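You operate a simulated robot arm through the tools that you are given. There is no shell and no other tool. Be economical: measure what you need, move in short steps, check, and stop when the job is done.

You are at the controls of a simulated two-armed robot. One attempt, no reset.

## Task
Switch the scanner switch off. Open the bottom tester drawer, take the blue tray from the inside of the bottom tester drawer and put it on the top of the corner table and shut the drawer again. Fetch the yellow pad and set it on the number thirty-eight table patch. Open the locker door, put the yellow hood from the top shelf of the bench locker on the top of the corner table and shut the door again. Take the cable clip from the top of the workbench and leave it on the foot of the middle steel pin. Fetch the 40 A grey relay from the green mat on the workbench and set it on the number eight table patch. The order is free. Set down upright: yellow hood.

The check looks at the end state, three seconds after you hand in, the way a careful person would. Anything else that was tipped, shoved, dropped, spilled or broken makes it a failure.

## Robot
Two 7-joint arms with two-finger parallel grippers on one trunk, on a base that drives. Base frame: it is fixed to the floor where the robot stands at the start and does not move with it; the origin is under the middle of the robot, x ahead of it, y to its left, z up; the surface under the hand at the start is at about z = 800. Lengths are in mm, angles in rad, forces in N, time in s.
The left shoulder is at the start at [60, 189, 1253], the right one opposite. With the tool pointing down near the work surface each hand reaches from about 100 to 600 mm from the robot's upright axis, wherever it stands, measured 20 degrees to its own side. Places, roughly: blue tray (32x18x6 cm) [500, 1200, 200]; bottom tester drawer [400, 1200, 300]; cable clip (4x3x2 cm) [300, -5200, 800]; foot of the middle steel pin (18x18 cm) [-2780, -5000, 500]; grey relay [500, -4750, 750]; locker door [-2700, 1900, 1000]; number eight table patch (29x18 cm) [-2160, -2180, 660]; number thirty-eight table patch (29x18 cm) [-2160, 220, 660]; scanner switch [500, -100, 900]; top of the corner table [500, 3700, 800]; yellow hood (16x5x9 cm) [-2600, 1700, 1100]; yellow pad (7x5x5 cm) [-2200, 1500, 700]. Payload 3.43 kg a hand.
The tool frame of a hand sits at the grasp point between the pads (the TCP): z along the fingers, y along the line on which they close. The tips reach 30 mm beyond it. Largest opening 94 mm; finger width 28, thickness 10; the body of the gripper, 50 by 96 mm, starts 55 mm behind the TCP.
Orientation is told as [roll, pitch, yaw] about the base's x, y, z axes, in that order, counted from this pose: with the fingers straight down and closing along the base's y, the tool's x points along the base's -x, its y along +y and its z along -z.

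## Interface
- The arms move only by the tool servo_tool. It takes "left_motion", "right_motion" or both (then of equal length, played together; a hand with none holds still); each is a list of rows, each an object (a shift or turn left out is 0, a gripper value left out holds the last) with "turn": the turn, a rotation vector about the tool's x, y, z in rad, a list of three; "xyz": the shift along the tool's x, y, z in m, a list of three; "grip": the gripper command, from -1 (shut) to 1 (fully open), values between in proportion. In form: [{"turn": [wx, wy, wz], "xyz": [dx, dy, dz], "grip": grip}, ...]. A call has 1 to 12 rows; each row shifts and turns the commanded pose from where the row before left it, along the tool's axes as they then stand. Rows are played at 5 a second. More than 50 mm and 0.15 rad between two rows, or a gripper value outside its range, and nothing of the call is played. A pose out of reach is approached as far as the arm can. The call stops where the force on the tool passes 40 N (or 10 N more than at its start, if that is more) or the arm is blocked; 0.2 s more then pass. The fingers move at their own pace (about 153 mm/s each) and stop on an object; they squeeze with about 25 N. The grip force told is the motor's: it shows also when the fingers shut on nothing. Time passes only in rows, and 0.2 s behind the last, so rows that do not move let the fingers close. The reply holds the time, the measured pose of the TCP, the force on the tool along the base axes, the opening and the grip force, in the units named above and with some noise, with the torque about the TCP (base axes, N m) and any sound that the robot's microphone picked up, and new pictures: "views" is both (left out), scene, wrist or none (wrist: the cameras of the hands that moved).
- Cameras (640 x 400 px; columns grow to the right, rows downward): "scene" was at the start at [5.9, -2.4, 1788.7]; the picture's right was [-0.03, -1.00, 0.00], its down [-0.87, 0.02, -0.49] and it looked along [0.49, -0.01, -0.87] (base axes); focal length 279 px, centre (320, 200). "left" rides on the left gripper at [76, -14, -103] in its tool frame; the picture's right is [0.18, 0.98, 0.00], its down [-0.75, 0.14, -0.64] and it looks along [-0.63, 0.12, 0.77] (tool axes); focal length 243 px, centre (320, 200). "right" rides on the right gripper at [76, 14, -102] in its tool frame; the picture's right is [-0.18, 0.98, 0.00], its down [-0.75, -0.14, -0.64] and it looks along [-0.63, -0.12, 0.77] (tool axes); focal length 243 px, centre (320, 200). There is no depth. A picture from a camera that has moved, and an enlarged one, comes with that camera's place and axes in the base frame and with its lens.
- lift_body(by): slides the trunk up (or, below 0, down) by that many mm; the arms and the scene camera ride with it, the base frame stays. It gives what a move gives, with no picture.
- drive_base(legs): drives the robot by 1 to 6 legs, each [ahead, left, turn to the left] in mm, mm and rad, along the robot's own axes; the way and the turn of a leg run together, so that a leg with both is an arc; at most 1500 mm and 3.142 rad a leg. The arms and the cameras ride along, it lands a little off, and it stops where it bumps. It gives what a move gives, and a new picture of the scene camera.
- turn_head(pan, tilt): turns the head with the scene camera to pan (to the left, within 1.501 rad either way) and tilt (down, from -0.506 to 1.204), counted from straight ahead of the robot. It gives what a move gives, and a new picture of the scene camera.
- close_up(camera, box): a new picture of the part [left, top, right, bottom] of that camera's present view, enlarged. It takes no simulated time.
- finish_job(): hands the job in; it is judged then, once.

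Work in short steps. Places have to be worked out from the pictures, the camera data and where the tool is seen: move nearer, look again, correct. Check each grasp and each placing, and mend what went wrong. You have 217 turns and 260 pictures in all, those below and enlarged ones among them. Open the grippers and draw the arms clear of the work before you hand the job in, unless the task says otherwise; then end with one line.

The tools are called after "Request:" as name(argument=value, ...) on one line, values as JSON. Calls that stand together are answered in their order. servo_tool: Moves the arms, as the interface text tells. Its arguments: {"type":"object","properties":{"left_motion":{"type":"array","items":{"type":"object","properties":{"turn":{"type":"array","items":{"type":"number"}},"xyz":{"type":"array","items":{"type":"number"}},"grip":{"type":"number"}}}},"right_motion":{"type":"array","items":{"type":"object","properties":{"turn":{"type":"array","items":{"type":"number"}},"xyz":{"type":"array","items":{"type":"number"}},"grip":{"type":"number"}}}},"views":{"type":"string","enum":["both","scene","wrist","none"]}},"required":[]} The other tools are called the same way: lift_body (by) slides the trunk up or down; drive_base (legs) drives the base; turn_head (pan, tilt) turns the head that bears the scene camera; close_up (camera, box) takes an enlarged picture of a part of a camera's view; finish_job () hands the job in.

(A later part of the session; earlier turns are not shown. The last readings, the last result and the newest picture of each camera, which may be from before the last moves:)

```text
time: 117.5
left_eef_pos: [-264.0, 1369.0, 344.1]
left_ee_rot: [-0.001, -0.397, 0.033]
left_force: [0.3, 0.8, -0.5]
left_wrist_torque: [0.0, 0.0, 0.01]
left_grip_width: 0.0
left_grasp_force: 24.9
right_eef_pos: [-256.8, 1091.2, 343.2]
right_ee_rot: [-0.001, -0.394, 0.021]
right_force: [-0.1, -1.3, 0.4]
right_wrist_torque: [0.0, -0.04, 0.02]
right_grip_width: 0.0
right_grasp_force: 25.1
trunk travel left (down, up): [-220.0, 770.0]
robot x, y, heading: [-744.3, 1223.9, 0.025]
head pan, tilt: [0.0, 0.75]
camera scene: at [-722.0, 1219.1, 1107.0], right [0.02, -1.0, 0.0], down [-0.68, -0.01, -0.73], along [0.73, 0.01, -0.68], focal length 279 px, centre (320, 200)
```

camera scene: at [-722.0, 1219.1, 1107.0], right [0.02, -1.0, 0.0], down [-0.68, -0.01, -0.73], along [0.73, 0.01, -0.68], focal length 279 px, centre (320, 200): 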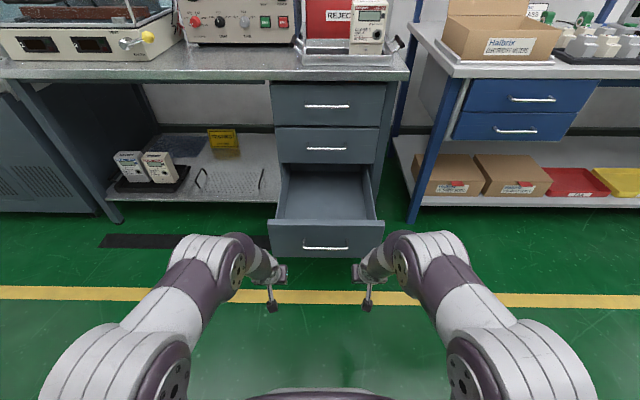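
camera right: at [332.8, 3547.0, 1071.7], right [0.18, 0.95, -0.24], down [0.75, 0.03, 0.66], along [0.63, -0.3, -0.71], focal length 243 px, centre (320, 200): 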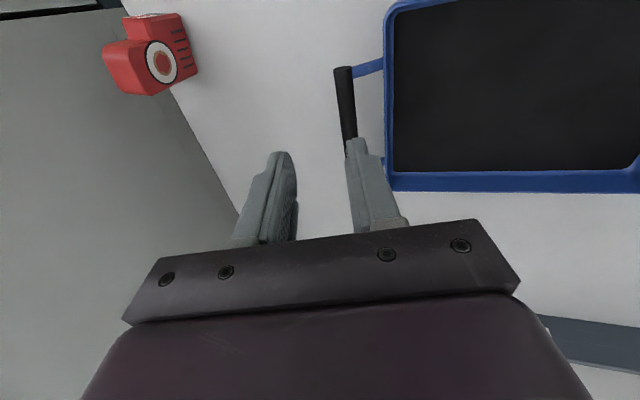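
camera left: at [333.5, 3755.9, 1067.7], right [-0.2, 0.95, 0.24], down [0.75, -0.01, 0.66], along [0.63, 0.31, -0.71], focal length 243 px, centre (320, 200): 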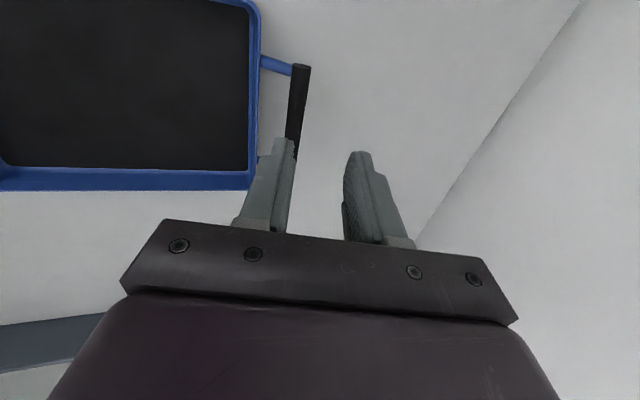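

Correct heading and sideways offset, then push the drawer shut by driving ahead.

Request:
drive_base(legs=[[60, -19, -0.023]])

Request:
drive_base(legs=[[350, 0, 0]])

```text
time: 118.5
left_eef_pos: [-201.5, 1339.2, 344.4]
left_ee_rot: [0.0, -0.397, 0.009]
left_force: [0.2, 0.1, 0.2]
left_wrist_torque: [0.0, -0.02, 0.0]
left_grip_width: 0.1
left_grasp_force: 24.4
right_eef_pos: [-200.1, 1061.4, 343.9]
right_ee_rot: [0.001, -0.392, -0.001]
right_force: [0.1, 0.0, -0.2]
right_wrist_torque: [0.0, 0.0, 0.02]
right_grip_width: 0.0
right_grasp_force: 24.2
trunk travel left (down, up): [-220.0, 770.0]
robot x, y, heading: [-691.1, 1200.5, -0.007]
head pan, tilt: [0.0, 0.75]
camera scene: at [-662.1, 1199.6, 1107.0], right [0.0, -1.0, 0.0], down [-0.68, 0.0, -0.73], along [0.73, 0.0, -0.68], focal length 279 px, centre (320, 200)
```

scene: 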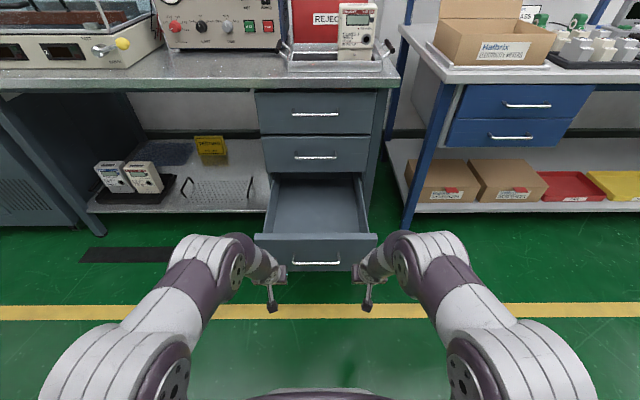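

```text
time: 120.7
left_eef_pos: [145.4, 1337.6, 343.8]
left_ee_rot: [0.0, -0.397, 0.009]
left_force: [-0.2, -0.3, -0.7]
left_wrist_torque: [-0.03, 0.02, -0.01]
left_grip_width: 0.0
left_grasp_force: 24.6
right_eef_pos: [146.3, 1059.4, 343.6]
right_ee_rot: [-0.001, -0.393, -0.002]
right_force: [-0.7, -0.1, 0.0]
right_wrist_torque: [-0.02, -0.03, 0.01]
right_grip_width: 0.0
right_grasp_force: 25.1
trunk travel left (down, up): [-220.0, 770.0]
robot x, y, heading: [-342.4, 1196.5, -0.003]
head pan, tilt: [0.0, 0.75]
camera scene: at [-316.4, 1198.0, 1107.0], right [-0.01, -1.0, 0.0], down [-0.68, 0.0, -0.73], along [0.73, 0.0, -0.68], focal length 279 px, centre (320, 200)
```

scene: 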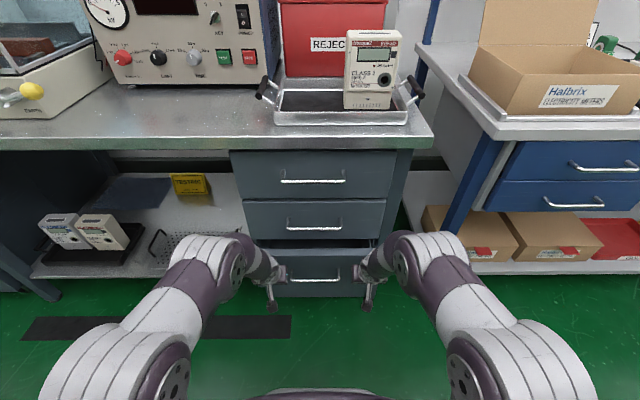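

Request:
drive_base(legs=[[78, 0, 0]])

Request:
close_up(camera="scene", box=[200, 180, 420, 330])

```text
time: 122.3
left_eef_pos: [217.4, 1337.5, 340.6]
left_ee_rot: [0.002, -0.388, 0.007]
left_force: [-2.2, 0.5, 0.8]
left_wrist_torque: [-0.01, 0.02, -0.03]
left_grip_width: 0.1
left_grasp_force: 25.5
right_eef_pos: [216.4, 1058.0, 340.4]
right_ee_rot: [-0.002, -0.383, -0.002]
right_force: [-2.8, 0.4, 0.6]
right_wrist_torque: [0.03, 0.04, 0.0]
right_grip_width: 0.2
right_grasp_force: 25.0
trunk travel left (down, up): [-220.0, 770.0]
robot x, y, heading: [-263.9, 1200.0, -0.013]
head pan, tilt: [0.0, 0.75]
stopped in leg 1: the force on the tool passed its limit at 41 N (the readings are from after the stop); the commanded pose is now the measured one
camera scene: at [-241.7, 1197.6, 1106.9], right [0.0, -1.0, 0.0], down [-0.68, 0.0, -0.73], along [0.73, 0.0, -0.68], focal length 279 px, centre (320, 200)
```

scene: 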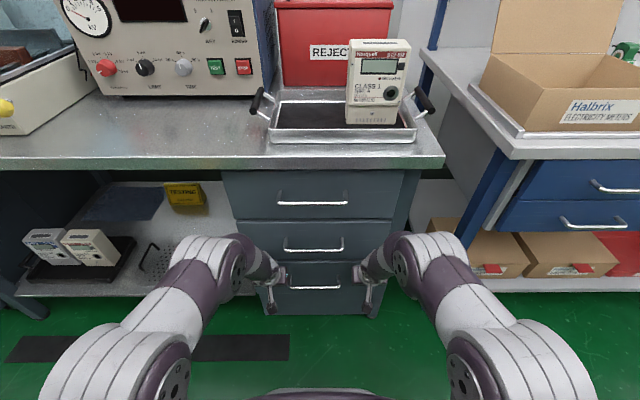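

```text
2.67 times, centred on (310, 255) of scene
camera zoom: at [-241.7, 1197.6, 1106.9], right [0.0, -1.0, 0.0], down [-0.68, 0.0, -0.73], along [0.73, 0.0, -0.68], focal length 744 px, centre (347, 53)
```

zoom: 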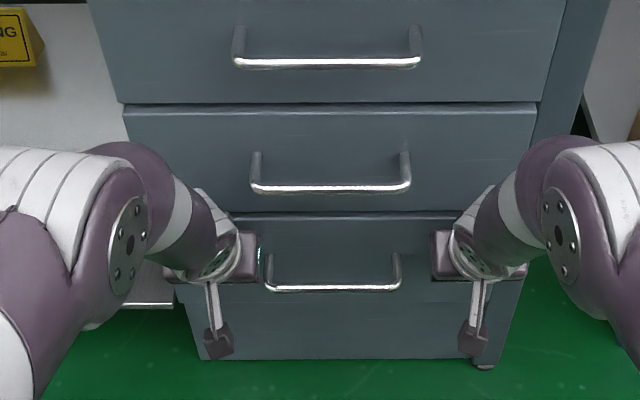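

Drawer is shut. Back off, raise the trunk, straighten the hands, and turn around toward the other side.

Request:
drive_base(legs=[[-550, 0, 0]])

Request:
lift_body(by=400)

Request:
lift_body(by=300)

Request:
servo_tool(left_motion=[{"turn": [0, 0.13, 0], "xyz": [0.02, 0.01, -0.02], "grip": 1}, {"turn": [0, 0.13, 0], "xyz": [0.03, 0.01, -0.02]}, {"turn": [0, 0.13, 0], "xyz": [0.03, 0.01, -0.02]}, {"xyz": [0.04, 0, 0]}, {"xyz": [0.04, 0, 0]}], right_motion=[{"turn": [0, 0.13, 0], "xyz": [0.02, -0.01, -0.02], "grip": 1}, {"turn": [0, 0.13, 0], "xyz": [0.03, -0.01, -0.02]}, {"turn": [0, 0.13, 0], "xyz": [0.03, -0.01, -0.02]}, {"xyz": [0.04, 0, 0]}, {"xyz": [0.04, 0, 0]}], views="none")

Request:
drive_base(legs=[[0, 0, 3.14]])

Request:
turn_head(pan=0, tilt=0.5)

```text
time: 125.5
left_eef_pos: [-337.5, 1336.8, 340.0]
left_ee_rot: [0.0, -0.388, -0.008]
left_force: [-0.4, -0.1, 0.4]
left_wrist_torque: [0.04, 0.0, -0.01]
left_grip_width: 0.0
left_grasp_force: 25.4
right_eef_pos: [-341.8, 1057.8, 339.9]
right_ee_rot: [-0.001, -0.382, -0.016]
right_force: [-0.4, -0.5, 0.5]
right_wrist_torque: [-0.03, 0.01, -0.01]
right_grip_width: 0.0
right_grasp_force: 25.0
trunk travel left (down, up): [-220.0, 770.0]
robot x, y, heading: [-819.0, 1207.6, -0.02]
head pan, tilt: [0.0, 0.75]
camera scene: at [-796.5, 1204.2, 1107.0], right [-0.02, -1.0, 0.0], down [-0.68, 0.01, -0.73], along [0.73, -0.01, -0.68], focal length 279 px, centre (320, 200)
```

scene: 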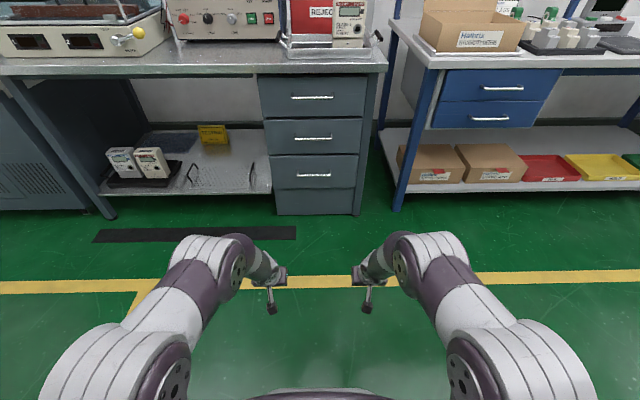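

```text
time: 129.3
left_eef_pos: [-337.7, 1336.0, 740.7]
left_ee_rot: [0.001, -0.388, -0.007]
left_force: [0.0, -0.2, 0.3]
left_wrist_torque: [-0.01, -0.01, 0.0]
left_grip_width: 0.1
left_grasp_force: 25.4
right_eef_pos: [-341.0, 1058.9, 740.4]
right_ee_rot: [-0.001, -0.384, -0.016]
right_force: [-0.2, 0.1, 0.0]
right_wrist_torque: [0.01, 0.01, -0.01]
right_grip_width: 0.2
right_grasp_force: 25.2
trunk travel left (down, up): [-620.0, 370.0]
robot x, y, heading: [-821.7, 1204.0, -0.018]
head pan, tilt: [0.0, 0.75]
```

```text
time: 132.3
left_eef_pos: [-336.2, 1337.2, 1039.9]
left_ee_rot: [0.002, -0.387, -0.007]
left_force: [-0.4, -0.2, -0.6]
left_wrist_torque: [0.0, 0.02, 0.0]
left_grip_width: 0.1
left_grasp_force: 24.8
right_eef_pos: [-340.5, 1057.9, 1040.9]
right_ee_rot: [-0.002, -0.383, -0.016]
right_force: [-0.7, -0.5, -0.3]
right_wrist_torque: [0.0, 0.04, 0.0]
right_grip_width: 0.1
right_grasp_force: 24.9
trunk travel left (down, up): [-920.0, 70.0]
robot x, y, heading: [-818.3, 1204.5, -0.026]
head pan, tilt: [0.0, 0.75]
```

```text
time: 133.5
left_eef_pos: [-512.0, 1369.4, 1080.0]
left_ee_rot: [0.003, 0.0, -0.008]
left_force: [0.4, 0.0, -0.1]
left_wrist_torque: [-0.02, -0.02, 0.02]
left_grip_width: 94.1
left_grasp_force: 0.1
right_eef_pos: [-516.7, 1029.7, 1078.6]
right_ee_rot: [-0.002, 0.008, -0.017]
right_force: [-1.0, 0.8, 0.3]
right_wrist_torque: [0.01, 0.0, 0.0]
right_grip_width: 94.0
right_grasp_force: 0.0
trunk travel left (down, up): [-920.0, 70.0]
robot x, y, heading: [-818.4, 1205.4, -0.013]
head pan, tilt: [0.0, 0.75]
```

```text
time: 141.2
left_eef_pos: [-1134.7, 1051.6, 1078.1]
left_ee_rot: [0.002, 0.001, 3.096]
left_force: [-0.3, 0.3, -0.4]
left_wrist_torque: [-0.01, -0.03, -0.02]
left_grip_width: 93.9
left_grasp_force: 0.1
right_eef_pos: [-1117.9, 1393.0, 1078.9]
right_ee_rot: [-0.002, 0.009, 3.086]
right_force: [0.1, -0.1, 0.3]
right_wrist_torque: [-0.02, 0.01, 0.0]
right_grip_width: 94.2
right_grasp_force: 0.0
trunk travel left (down, up): [-920.0, 70.0]
robot x, y, heading: [-819.2, 1204.4, 3.084]
head pan, tilt: [0.0, 0.75]
camera scene: at [-842.5, 1206.1, 1807.0], right [0.06, 1.0, 0.0], down [0.68, -0.04, -0.73], along [-0.73, 0.04, -0.68], focal length 279 px, centre (320, 200)
```

scene: 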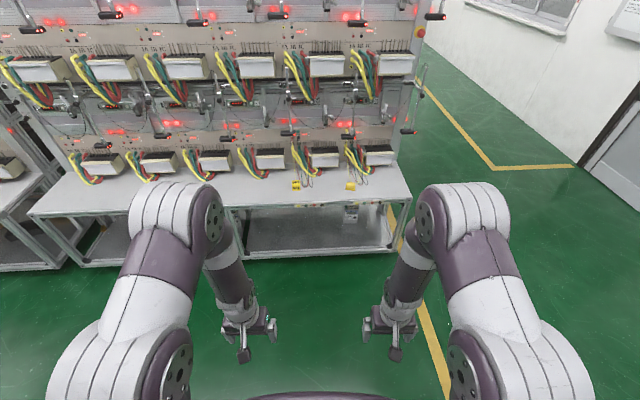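

```text
time: 141.9
left_eef_pos: [-1134.9, 1052.7, 1079.1]
left_ee_rot: [0.002, 0.003, 3.096]
left_force: [0.5, -0.3, -0.8]
left_wrist_torque: [-0.02, -0.01, 0.0]
left_grip_width: 94.3
left_grasp_force: 0.0
right_eef_pos: [-1117.6, 1392.8, 1078.7]
right_ee_rot: [-0.001, 0.008, 3.086]
right_force: [-0.3, 0.0, 0.4]
right_wrist_torque: [-0.03, 0.0, 0.03]
right_grip_width: 93.9
right_grasp_force: 0.1
trunk travel left (down, up): [-920.0, 70.0]
robot x, y, heading: [-818.6, 1207.5, 3.089]
head pan, tilt: [0.0, 0.499]
camera scene: at [-850.6, 1206.4, 1828.9], right [0.06, 1.0, 0.0], down [0.48, -0.03, -0.88], along [-0.88, 0.05, -0.48], focal length 279 px, centre (320, 200)
```

scene: 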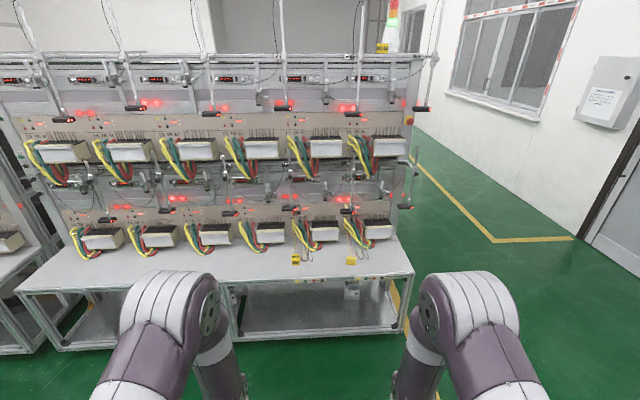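

Request:
close_up(camera="scene", box=[260, 230, 420, 330])

Request:
close_up(camera="scene", box=[0, 190, 280, 360])

```text
4.00 times, centred on (340, 280) of scene
camera zoom: at [-850.6, 1206.4, 1828.9], right [0.06, 1.0, 0.0], down [0.48, -0.03, -0.88], along [-0.88, 0.05, -0.48], focal length 1116 px, centre (240, -120)
```

zoom: 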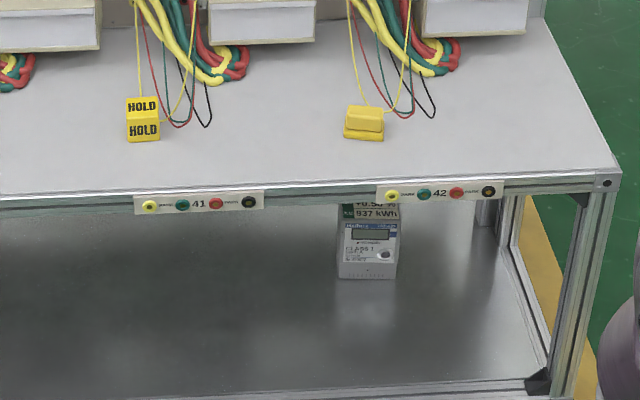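

```text
2.29 times, centred on (140, 275) of scene
camera zoom: at [-850.6, 1206.4, 1828.9], right [0.06, 1.0, 0.0], down [0.48, -0.03, -0.88], along [-0.88, 0.05, -0.48], focal length 638 px, centre (731, 29)
```

zoom: 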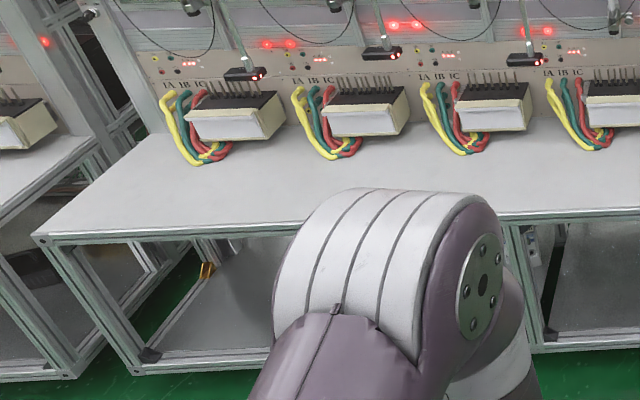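

The yellow pad lies at bench position 42, near [−2150, 1458, 690] with leads behind it. Approach so that the right arm faces it.

Request:
drive_base(legs=[[0, 0, 0.052], [830, -110, 0]])

Request:
turn_head(pan=0, tilt=0.95)

```text
time: 146.7
left_eef_pos: [-1924.9, 1143.8, 1079.2]
left_ee_rot: [0.001, 0.004, -3.124]
left_force: [-0.7, 0.1, -0.1]
left_wrist_torque: [-0.01, 0.05, -0.03]
left_grip_width: 94.1
left_grasp_force: 0.1
right_eef_pos: [-1929.5, 1483.4, 1078.9]
right_ee_rot: [0.0, 0.006, -3.134]
right_force: [0.2, 0.3, 0.8]
right_wrist_torque: [0.03, 0.02, -0.02]
right_grip_width: 94.2
right_grasp_force: 0.0
trunk travel left (down, up): [-920.0, 70.0]
robot x, y, heading: [-1619.8, 1315.5, -3.134]
head pan, tilt: [0.0, 0.499]
camera scene: at [-1650.4, 1316.1, 1829.0], right [0.0, 1.0, 0.0], down [0.48, 0.0, -0.88], along [-0.88, 0.0, -0.48], focal length 279 px, centre (320, 200)
```

scene: 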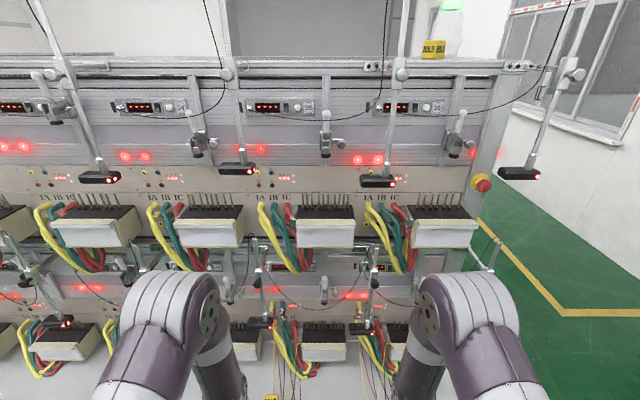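

```text
time: 147.6
left_eef_pos: [-1925.5, 1144.6, 1078.7]
left_ee_rot: [0.002, 0.001, -3.123]
left_force: [0.1, 0.1, 0.4]
left_wrist_torque: [0.02, 0.0, -0.01]
left_grip_width: 94.0
left_grasp_force: 0.0
right_eef_pos: [-1929.1, 1484.4, 1077.1]
right_ee_rot: [-0.001, 0.009, -3.136]
right_force: [0.1, -0.3, -0.4]
right_wrist_torque: [0.0, 0.01, 0.02]
right_grip_width: 93.8
right_grasp_force: 0.0
trunk travel left (down, up): [-920.0, 70.0]
robot x, y, heading: [-1622.1, 1315.8, -3.142]
head pan, tilt: [0.0, 0.949]
camera scene: at [-1633.2, 1316.3, 1791.5], right [0.0, 1.0, 0.0], down [0.81, 0.0, -0.58], along [-0.58, 0.0, -0.81], focal length 279 px, centre (320, 200)
```

scene: 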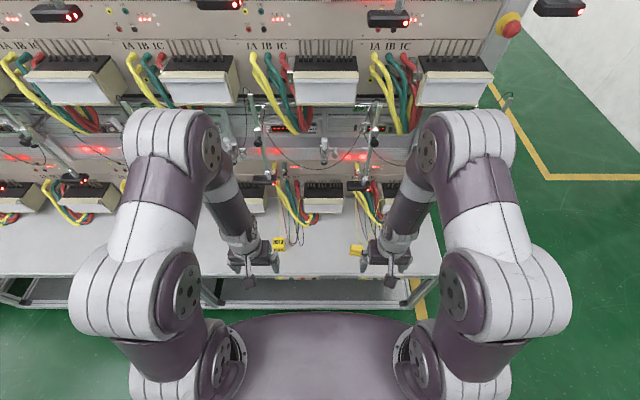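

Request:
close_up(camera="scene", box=[310, 160, 410, 300])

Request:
servo_tool(right_motion=[{"xyz": [-0.03, 0, 0.03]}, {"xyz": [-0.03, 0, 0.03]}, {"xyz": [-0.03, 0, 0.03]}, {}], views="wrist")

```text
2.86 times, centred on (360, 230) of scene
camera zoom: at [-1633.2, 1316.3, 1791.5], right [0.0, 1.0, 0.0], down [0.81, 0.0, -0.58], along [-0.58, 0.0, -0.81], focal length 797 px, centre (206, 114)
```

zoom: 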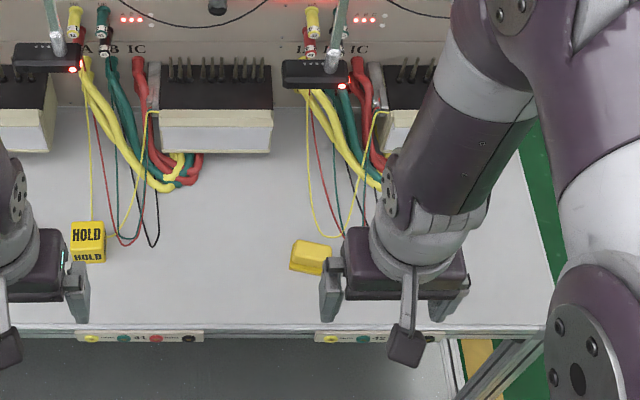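

```text
time: 148.6
left_eef_pos: [-1925.7, 1145.2, 1078.9]
left_ee_rot: [0.002, 0.003, -3.125]
left_force: [0.0, -1.1, 0.0]
left_wrist_torque: [0.01, -0.01, 0.03]
left_grip_width: 93.8
left_grasp_force: 0.0
right_eef_pos: [-2018.9, 1481.7, 986.5]
right_ee_rot: [-0.001, 0.007, -3.137]
right_force: [-0.1, -0.5, 0.2]
right_wrist_torque: [-0.01, 0.01, 0.01]
right_grip_width: 94.0
right_grasp_force: 0.0
trunk travel left (down, up): [-920.0, 70.0]
robot x, y, heading: [-1621.7, 1320.9, -3.137]
head pan, tilt: [0.0, 0.949]
camera right: at [-1943.0, 1467.2, 1090.1], right [-0.18, -0.98, 0.0], down [-0.76, 0.13, 0.64], along [-0.63, 0.12, -0.77], focal length 243 px, centre (320, 200)
```

right: 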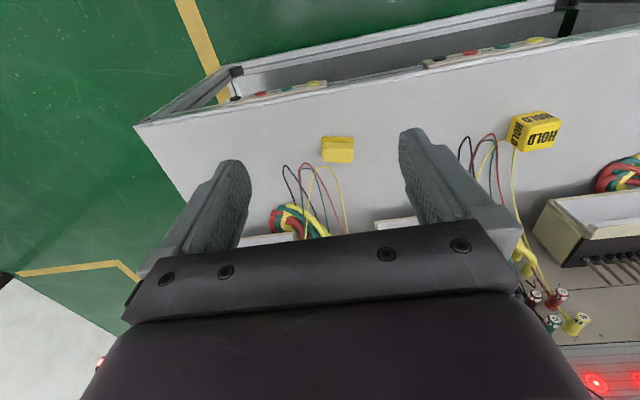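

Request:
close_up(camera="right", box=[260, 100, 420, 240])

```text
2.86 times, centred on (340, 170) of right
camera zoom: at [-1943.0, 1467.2, 1090.1], right [-0.18, -0.98, 0.0], down [-0.76, 0.13, 0.64], along [-0.63, 0.12, -0.77], focal length 693 px, centre (263, 286)
```

zoom: 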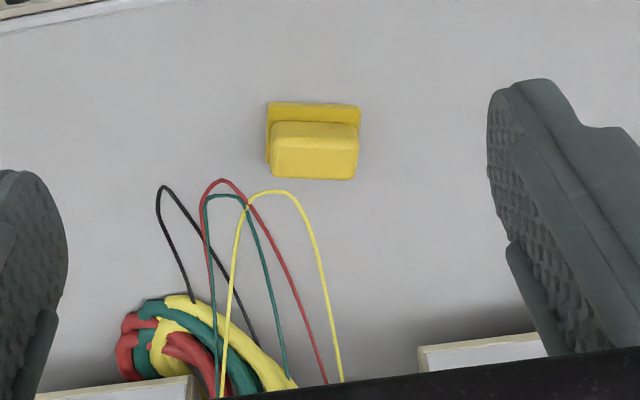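

The pad is a ~65×50 mm block at about [−2160, 1476], slightly yawed; leads lie ~15 mm behind it. Move above it and align.

Request:
servo_tool(right_motion=[{"xyz": [-0.0235, 0.001, 0.037], "turn": [0, 0, 0.05]}, {"xyz": [-0.0235, 0.001, 0.037], "turn": [0, 0, 0.05]}, {"xyz": [-0.0235, 0.001, 0.037], "turn": [0, 0, 0.05]}, {"xyz": [-0.0235, 0.0045, 0.037]}, {"xyz": [-0.0235, 0.0045, 0.037]}, {"xyz": [-0.0235, 0.0045, 0.037]}, {}], views="wrist")

```text
time: 150.2
left_eef_pos: [-1925.6, 1144.8, 1078.3]
left_ee_rot: [0.001, 0.002, -3.123]
left_force: [0.0, -0.3, -0.2]
left_wrist_torque: [0.03, 0.02, 0.04]
left_grip_width: 94.0
left_grasp_force: 0.0
right_eef_pos: [-2160.3, 1485.4, 789.6]
right_ee_rot: [0.003, -0.017, 2.993]
right_force: [-0.2, 0.4, -0.4]
right_wrist_torque: [0.0, 0.0, -0.01]
right_grip_width: 94.2
right_grasp_force: 0.0
right hand out of reach, approached as far as the arm can: row 6
trunk travel left (down, up): [-920.0, 70.0]
robot x, y, heading: [-1621.9, 1315.2, -3.139]
head pan, tilt: [0.0, 0.949]
camera right: at [-2084.1, 1459.0, 890.8], right [-0.33, -0.95, 0.0], down [-0.71, 0.25, 0.66], along [-0.62, 0.21, -0.76], focal length 243 px, centre (320, 200)
```

right: 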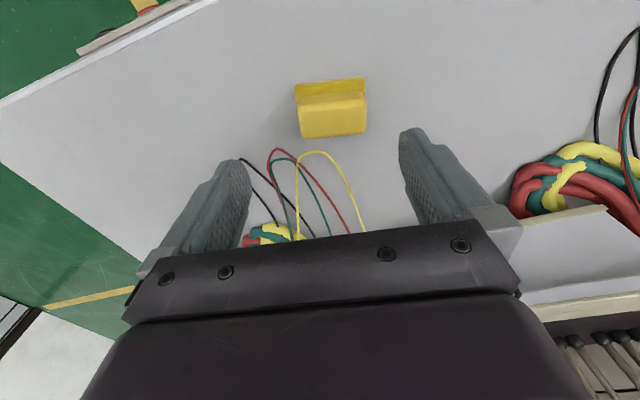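

Nearly at the reach limit; draw the hand back 90 mm and drive the base 90 mm closer.

Request:
servo_tool(right_motion=[{"xyz": [0.045, 0.004, -0.01]}, {"xyz": [0.045, 0.004, -0.01]}, {}], views="none")

Request:
drive_base(legs=[[90, 0, 0]])

Request:
servo_tool(right_motion=[{"xyz": [0, 0, 0.02]}, {}], views="wrist")

```text
time: 151.0
left_eef_pos: [-1926.2, 1146.0, 1078.5]
left_ee_rot: [0.002, 0.004, -3.123]
left_force: [-0.7, 0.2, -0.4]
left_wrist_torque: [0.02, -0.02, 0.01]
left_grip_width: 93.9
left_grasp_force: 0.0
right_eef_pos: [-2058.8, 1461.7, 801.6]
right_ee_rot: [-0.004, 0.009, 2.997]
right_force: [0.2, 0.2, -0.9]
right_wrist_torque: [-0.01, 0.01, 0.01]
right_grip_width: 93.9
right_grasp_force: 0.0
trunk travel left (down, up): [-920.0, 70.0]
robot x, y, heading: [-1616.9, 1319.5, -3.133]
head pan, tilt: [0.0, 0.949]
```

```text
time: 152.1
left_eef_pos: [-2015.3, 1142.7, 1079.1]
left_ee_rot: [0.001, 0.001, -3.122]
left_force: [-0.1, 0.3, 0.0]
left_wrist_torque: [0.01, -0.01, 0.0]
left_grip_width: 93.9
left_grasp_force: 0.1
right_eef_pos: [-2148.6, 1460.3, 802.4]
right_ee_rot: [-0.002, 0.008, 3.003]
right_force: [0.4, 0.6, 0.4]
right_wrist_torque: [0.0, 0.01, -0.01]
right_grip_width: 94.1
right_grasp_force: 0.1
trunk travel left (down, up): [-920.0, 70.0]
robot x, y, heading: [-1712.5, 1314.8, -3.138]
head pan, tilt: [0.0, 0.949]
camera scene: at [-1722.4, 1315.7, 1791.5], right [-0.01, 1.0, 0.0], down [0.81, 0.01, -0.58], along [-0.58, 0.0, -0.81], focal length 279 px, centre (320, 200)
```

scene: 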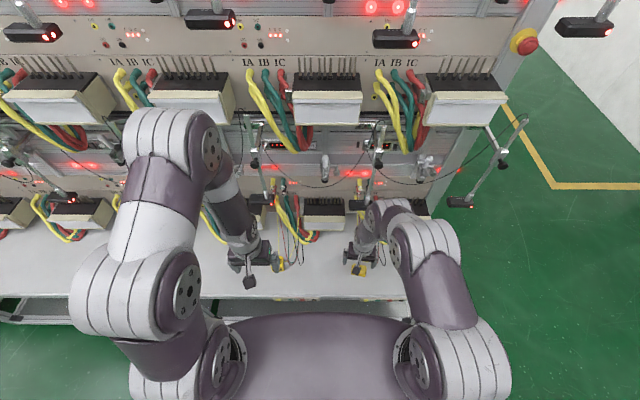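

```text
time: 152.7
left_eef_pos: [-2015.8, 1144.0, 1079.9]
left_ee_rot: [0.002, 0.002, -3.121]
left_force: [-0.7, 0.2, -0.1]
left_wrist_torque: [-0.01, -0.01, 0.03]
left_grip_width: 94.1
left_grasp_force: 0.0
right_eef_pos: [-2150.6, 1460.5, 782.4]
right_ee_rot: [-0.004, 0.004, 3.002]
right_force: [-0.4, 0.1, -0.5]
right_wrist_torque: [-0.01, 0.0, -0.02]
right_grip_width: 93.9
right_grasp_force: 0.1
trunk travel left (down, up): [-920.0, 70.0]
robot x, y, heading: [-1711.2, 1312.1, -3.131]
head pan, tilt: [0.0, 0.949]
camera right: at [-2077.9, 1433.9, 884.7], right [-0.32, -0.95, -0.01], down [-0.73, 0.24, 0.64], along [-0.6, 0.21, -0.77], focal length 243 px, centre (320, 200)
```

right: 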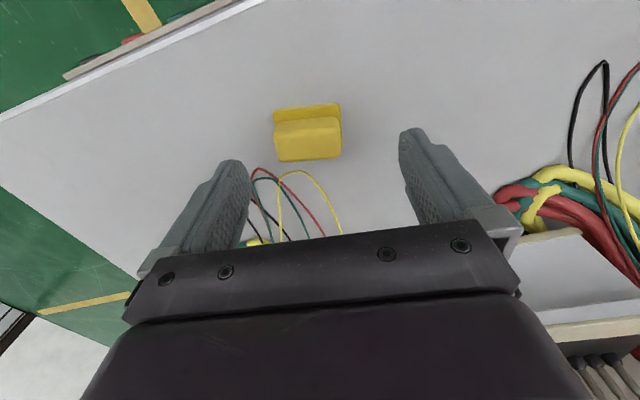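

Request:
servo_tool(right_motion=[{"xyz": [-0.008, -0.012, 0]}, {"xyz": [0, 0, 0.03]}, {"xyz": [0, 0, 0.025]}, {}], views="wrist")

```text
time: 153.7
left_eef_pos: [-2016.4, 1143.9, 1079.9]
left_ee_rot: [0.001, 0.001, -3.122]
left_force: [-0.5, -0.6, 0.1]
left_wrist_torque: [-0.01, 0.02, 0.01]
left_grip_width: 94.1
left_grasp_force: 0.1
right_eef_pos: [-2157.9, 1472.5, 727.3]
right_ee_rot: [-0.003, 0.009, 3.002]
right_force: [0.6, 0.8, -0.2]
right_wrist_torque: [0.01, -0.01, -0.02]
right_grip_width: 94.2
right_grasp_force: 0.0
trunk travel left (down, up): [-920.0, 70.0]
robot x, y, heading: [-1710.3, 1317.1, -3.137]
head pan, tilt: [0.0, 0.949]
camera right: at [-2083.0, 1447.5, 830.2], right [-0.32, -0.95, -0.01], down [-0.73, 0.24, 0.64], along [-0.6, 0.21, -0.77], focal length 243 px, centre (320, 200)
```

right: 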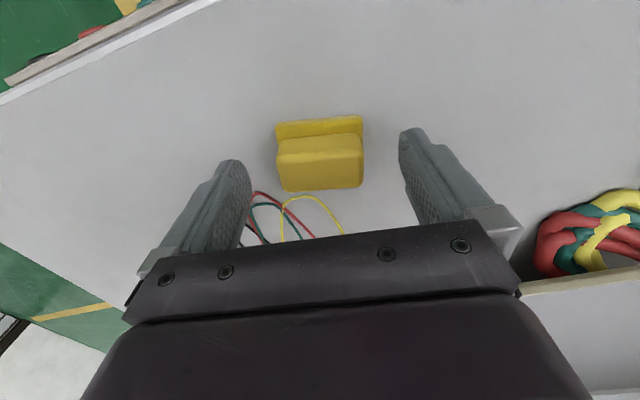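

Request:
servo_tool(right_motion=[{"xyz": [0, 0, 0.015]}, {"xyz": [0, 0, 0.01]}, {}], views="wrist")

```text
time: 154.7
left_eef_pos: [-2016.7, 1143.5, 1079.2]
left_ee_rot: [0.002, 0.001, -3.12]
left_force: [-0.1, -0.3, 0.0]
left_wrist_torque: [-0.02, 0.03, 0.02]
left_grip_width: 94.1
left_grasp_force: 0.1
right_eef_pos: [-2197.9, 1476.1, 729.6]
right_ee_rot: [0.01, -0.058, 2.988]
right_force: [0.1, -0.7, 0.0]
right_wrist_torque: [0.03, -0.02, -0.04]
right_grip_width: 93.7
right_grasp_force: 0.0
trunk travel left (down, up): [-920.0, 70.0]
robot x, y, heading: [-1711.2, 1318.0, -3.134]
head pan, tilt: [0.0, 0.949]
stopped in row 3 (right hand): the arm was blocked; the commanded pose is now the measured one
camera right: at [-2118.4, 1449.5, 827.4], right [-0.33, -0.94, 0.02], down [-0.68, 0.26, 0.68], along [-0.65, 0.21, -0.73], focal length 243 px, centre (320, 200)
```

right: 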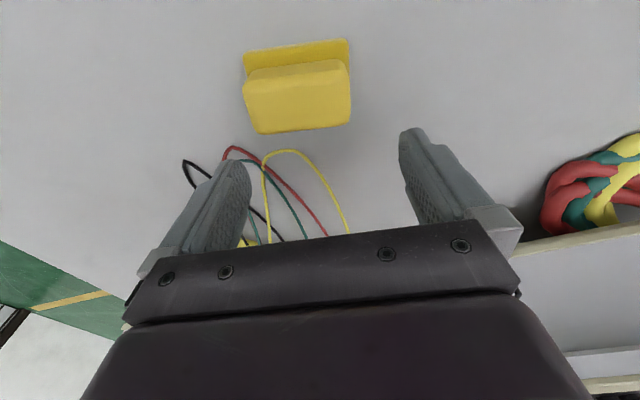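

The arm got blocked in its low posture and swung forward 40 mm (the pad is untouched). Raise the hand, bring it back and lower the trunk instead.

Request:
servo_tool(right_motion=[{"xyz": [0, 0, -0.03]}, {"xyz": [0.02, 0, -0.04], "turn": [0, 0.03, 0]}, {"xyz": [0.02, 0.003, -0.045], "turn": [0, 0.03, 0]}, {"xyz": [0, 0, -0.045]}, {"xyz": [0, 0, -0.045]}, {"xyz": [0, 0, -0.045]}, {}], views="scene")

```text
time: 156.3
left_eef_pos: [-2017.3, 1144.1, 1078.9]
left_ee_rot: [0.002, 0.004, -3.121]
left_force: [0.0, -0.2, 0.1]
left_wrist_torque: [0.02, -0.02, -0.01]
left_grip_width: 94.2
left_grasp_force: 0.1
right_eef_pos: [-2154.1, 1470.1, 974.9]
right_ee_rot: [0.01, 0.008, 2.991]
right_force: [-0.1, -0.4, -0.1]
right_wrist_torque: [-0.01, -0.02, -0.02]
right_grip_width: 94.2
right_grasp_force: 0.1
trunk travel left (down, up): [-920.0, 70.0]
robot x, y, heading: [-1712.2, 1316.0, -3.134]
head pan, tilt: [0.0, 0.949]
camera scene: at [-1725.2, 1316.0, 1791.5], right [-0.01, 1.0, 0.0], down [0.81, 0.01, -0.58], along [-0.58, 0.0, -0.81], focal length 279 px, centre (320, 200)
```

scene: 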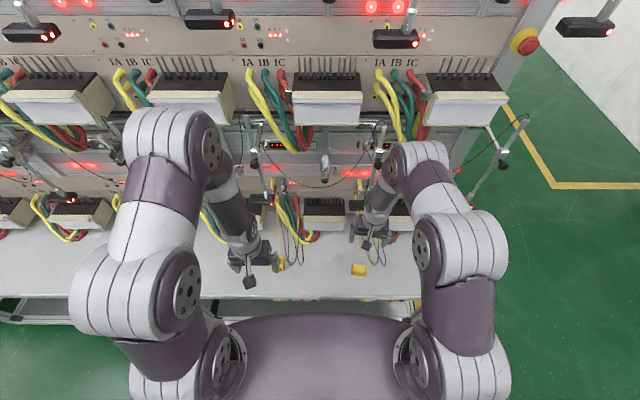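

Request:
lift_body(by=-225)

Request:
servo_tool(right_motion=[{"xyz": [-0.003, -0.003, 0.02]}, {}], views="wrist")

```text
time: 158.7
left_eef_pos: [-2016.5, 1143.4, 854.2]
left_ee_rot: [0.002, 0.003, -3.119]
left_force: [-0.2, -0.7, 0.0]
left_wrist_torque: [0.01, 0.01, -0.01]
left_grip_width: 94.1
left_grasp_force: 0.1
right_eef_pos: [-2153.6, 1469.7, 750.9]
right_ee_rot: [0.011, 0.007, 2.992]
right_force: [0.5, 0.4, 0.2]
right_wrist_torque: [0.0, 0.02, 0.0]
right_grip_width: 93.8
right_grasp_force: 0.1
trunk travel left (down, up): [-695.0, 295.0]
robot x, y, heading: [-1710.3, 1316.3, -3.135]
head pan, tilt: [0.0, 0.949]
```

```text
time: 159.3
left_eef_pos: [-2015.9, 1143.8, 854.3]
left_ee_rot: [0.003, 0.002, -3.12]
left_force: [0.5, -0.6, 0.9]
left_wrist_torque: [-0.05, 0.01, 0.01]
left_grip_width: 93.9
left_grasp_force: 0.1
right_eef_pos: [-2155.7, 1473.1, 730.4]
right_ee_rot: [0.009, 0.005, 2.991]
right_force: [0.6, 0.1, -0.6]
right_wrist_torque: [-0.03, 0.0, 0.02]
right_grip_width: 94.1
right_grasp_force: 0.1
trunk travel left (down, up): [-695.0, 295.0]
robot x, y, heading: [-1712.2, 1319.0, -3.135]
head pan, tilt: [0.0, 0.949]
camera right: at [-2082.5, 1448.1, 833.6], right [-0.33, -0.94, 0.01], down [-0.73, 0.26, 0.64], along [-0.6, 0.2, -0.77], focal length 243 px, centre (320, 200)
```

right: 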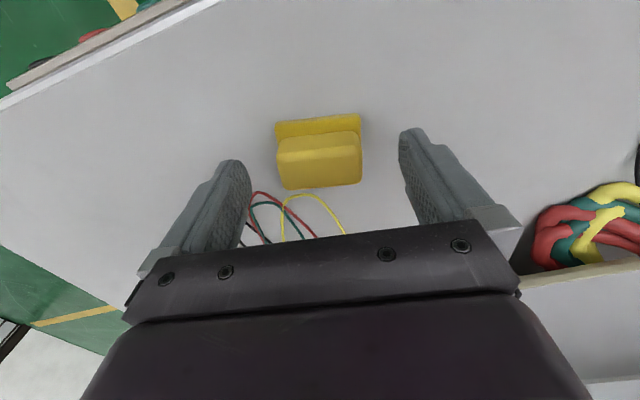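

Good and free now. Go down the last 32 mm in small steps.

Request:
servo_tool(right_motion=[{"xyz": [0, 0, 0.015]}, {"xyz": [0, 0, 0.01]}, {"xyz": [0, 0, 0.006]}, {}], views="wrist")

```text
time: 160.3
left_eef_pos: [-2018.2, 1142.3, 854.8]
left_ee_rot: [0.002, 0.001, -3.122]
left_force: [0.2, 0.2, -0.2]
left_wrist_torque: [-0.03, 0.01, 0.01]
left_grip_width: 94.0
left_grasp_force: 0.1
right_eef_pos: [-2156.7, 1473.0, 700.1]
right_ee_rot: [0.011, 0.006, 2.991]
right_force: [0.3, 0.9, 0.7]
right_wrist_torque: [0.0, 0.04, 0.0]
right_grip_width: 94.2
right_grasp_force: 0.0
trunk travel left (down, up): [-695.0, 295.0]
robot x, y, heading: [-1706.2, 1313.7, -3.138]
head pan, tilt: [0.0, 0.949]
camera right: at [-2082.4, 1449.2, 803.2], right [-0.33, -0.94, 0.01], down [-0.73, 0.26, 0.64], along [-0.6, 0.2, -0.77], focal length 243 px, centre (320, 200)
```

right: 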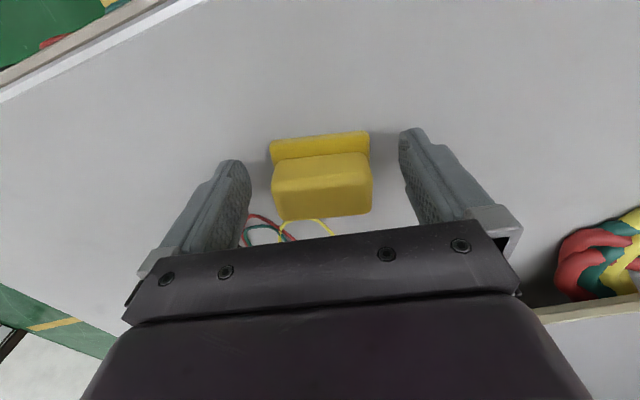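

Request:
servo_tool(right_motion=[{"xyz": [0, 0, 0.004]}, {"grip": -1}, {}, {}, {}], views="wrist")

```text
time: 161.5
left_eef_pos: [-2016.8, 1143.6, 853.4]
left_ee_rot: [0.001, 0.001, -3.121]
left_force: [0.1, -0.5, 0.1]
left_wrist_torque: [0.03, 0.01, -0.02]
left_grip_width: 94.2
left_grasp_force: 0.1
right_eef_pos: [-2156.0, 1473.7, 696.4]
right_ee_rot: [0.009, 0.007, 2.992]
right_force: [0.7, -0.5, 0.4]
right_wrist_torque: [0.03, -0.01, -0.01]
right_grip_width: 62.3
right_grasp_force: 24.6
trunk travel left (down, up): [-695.0, 295.0]
robot x, y, heading: [-1714.9, 1315.3, -3.134]
head pan, tilt: [0.0, 0.949]
camera right: at [-2082.2, 1448.6, 799.3], right [-0.33, -0.94, 0.01], down [-0.73, 0.26, 0.64], along [-0.6, 0.2, -0.77], focal length 243 px, centre (320, 200)
```

right: 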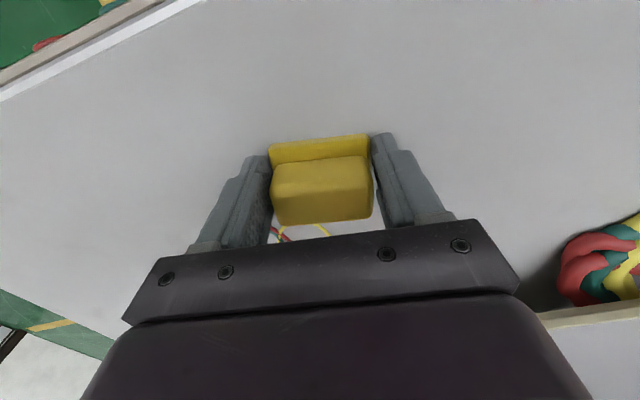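

Pad held (62 mm). Lift it 120 mm straight up by hand, then check.

Request:
servo_tool(right_motion=[{"xyz": [0, 0, -0.03]}, {"xyz": [0, 0, -0.04]}, {"xyz": [0, 0, -0.045]}, {"xyz": [0.03, 0, -0.035]}, {"xyz": [0.04, 0, -0.03]}, {}], views="both")

```text
time: 162.9
left_eef_pos: [-2016.7, 1143.8, 853.9]
left_ee_rot: [0.002, 0.001, -3.123]
left_force: [-0.3, -1.1, -0.3]
left_wrist_torque: [0.0, -0.02, 0.01]
left_grip_width: 93.8
left_grasp_force: 0.1
right_eef_pos: [-2086.8, 1464.7, 875.9]
right_ee_rot: [0.011, 0.006, 2.991]
right_force: [-1.2, -0.5, -1.1]
right_wrist_torque: [0.03, -0.02, 0.0]
right_grip_width: 62.1
right_grasp_force: 24.8
trunk travel left (down, up): [-695.0, 295.0]
robot x, y, heading: [-1712.6, 1317.3, -3.138]
head pan, tilt: [0.0, 0.949]
camera scene: at [-1725.9, 1315.9, 1566.4], right [-0.01, 1.0, 0.0], down [0.81, 0.01, -0.58], along [-0.58, 0.0, -0.81], focal length 279 px, centre (320, 200)
camera right: at [-2013.9, 1439.6, 978.8], right [-0.33, -0.94, 0.01], down [-0.73, 0.26, 0.63], along [-0.6, 0.2, -0.77], focal length 243 px, centre (320, 200)
```

scene: 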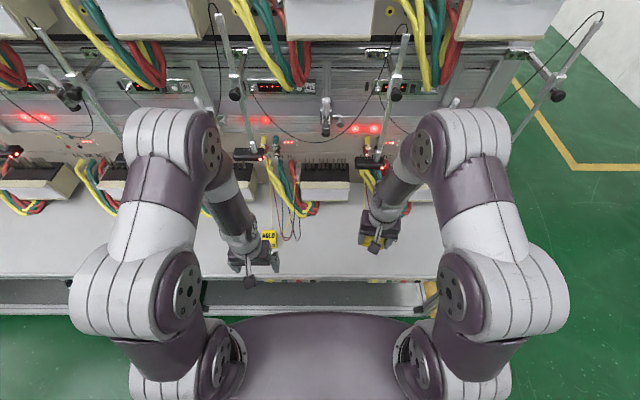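
right: 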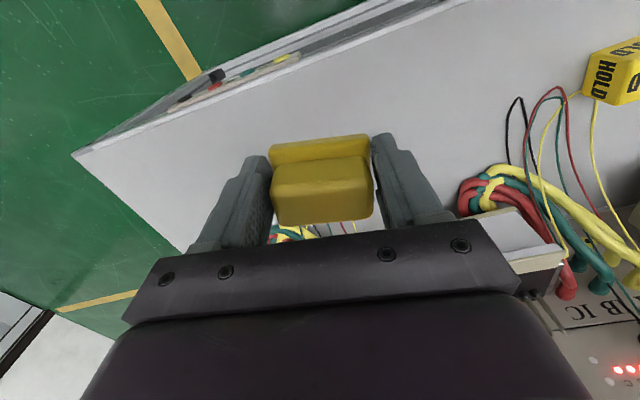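

The pad is lifted. Back up a bit, drive left along the bench by ~1245 mm, and look for the number 38.

Request:
drive_base(legs=[[-350, 0, 0], [0, 1235, 0]])

Request:
turn_head(pan=0, tilt=0.7)

```text
time: 170.9
left_eef_pos: [-1681.7, -60.7, 853.0]
left_ee_rot: [0.002, 0.003, 3.135]
left_force: [0.5, 0.2, -0.8]
left_wrist_torque: [0.0, 0.03, 0.01]
left_grip_width: 94.1
left_grasp_force: 0.0
right_eef_pos: [-1742.0, 263.2, 875.5]
right_ee_rot: [0.012, 0.005, 2.964]
right_force: [-0.2, 0.2, 0.0]
right_wrist_torque: [0.01, -0.01, -0.02]
right_grip_width: 60.9
right_grasp_force: 25.1
trunk travel left (down, up): [-695.0, 295.0]
robot x, y, heading: [-1371.0, 103.2, 3.121]
head pan, tilt: [0.0, 0.949]
camera scene: at [-1383.9, 103.3, 1566.5], right [0.02, 1.0, 0.0], down [0.81, -0.02, -0.58], along [-0.58, 0.01, -0.81], focal length 279 px, centre (320, 200)
```

scene: 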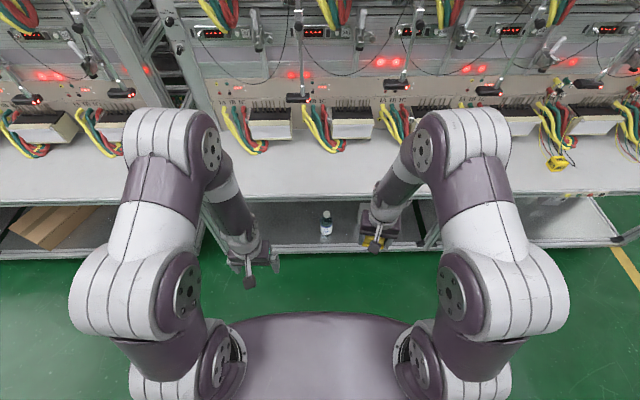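

```text
time: 171.7
left_eef_pos: [-1680.5, -59.7, 853.9]
left_ee_rot: [0.001, 0.001, 3.136]
left_force: [-0.8, 1.0, 0.3]
left_wrist_torque: [0.0, -0.02, -0.01]
left_grip_width: 94.1
left_grasp_force: 0.1
right_eef_pos: [-1741.2, 261.9, 876.0]
right_ee_rot: [0.012, 0.009, 2.964]
right_force: [-0.1, 0.2, -0.9]
right_wrist_torque: [-0.03, 0.0, -0.02]
right_grip_width: 61.2
right_grasp_force: 25.4
trunk travel left (down, up): [-695.0, 295.0]
robot x, y, heading: [-1370.0, 103.7, 3.121]
head pan, tilt: [0.0, 0.7]
camera scene: at [-1396.1, 103.9, 1586.2], right [0.02, 1.0, 0.0], down [0.64, -0.01, -0.76], along [-0.76, 0.02, -0.64], focal length 279 px, centre (320, 200)
```

scene: 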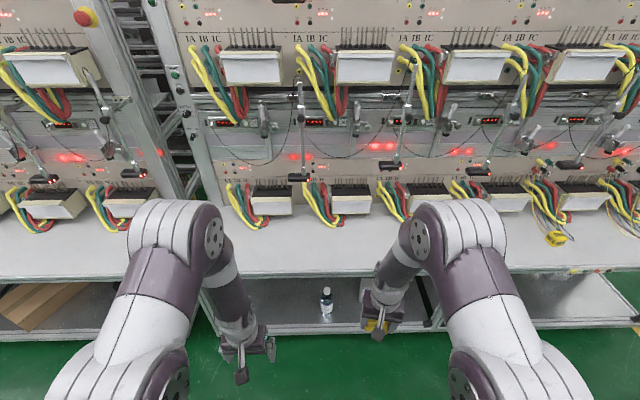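

Request:
close_up(camera="scene", box=[220, 190, 440, 310])

Request:
close_up(camera="scene", box=[420, 190, 640, 310])

```text
2.91 times, centred on (330, 250) of scene
camera zoom: at [-1396.1, 103.9, 1586.2], right [0.02, 1.0, 0.0], down [0.64, -0.01, -0.76], along [-0.76, 0.02, -0.64], focal length 812 px, centre (291, 54)
```

zoom: 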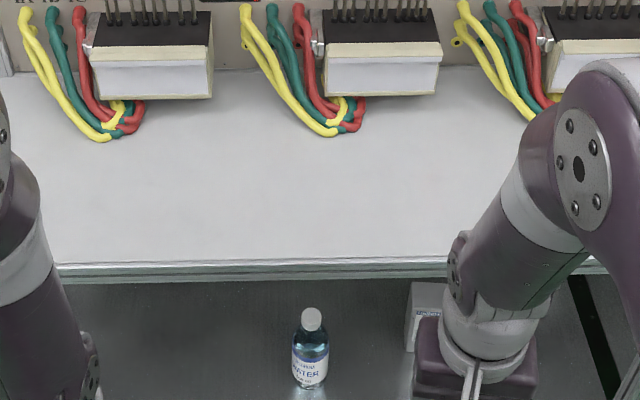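

```text
2.91 times, centred on (530, 250) of scene
camera zoom: at [-1396.1, 103.9, 1586.2], right [0.02, 1.0, 0.0], down [0.64, -0.01, -0.76], along [-0.76, 0.02, -0.64], focal length 812 px, centre (-291, 54)
```

zoom: 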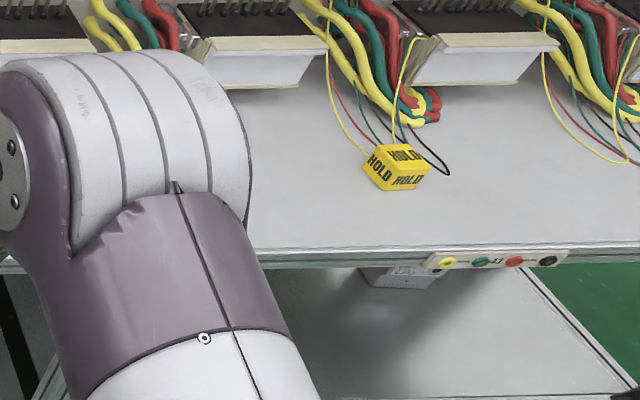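

Request:
close_up(camera="scene", box=[190, 95, 350, 195])

```text
4.00 times, centred on (270, 145) of scene
camera zoom: at [-1396.1, 103.9, 1586.2], right [0.02, 1.0, 0.0], down [0.64, -0.01, -0.76], along [-0.76, 0.02, -0.64], focal length 1116 px, centre (520, 420)
```

zoom: 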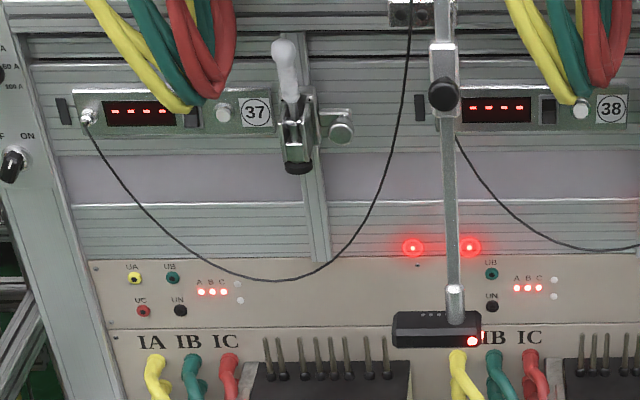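

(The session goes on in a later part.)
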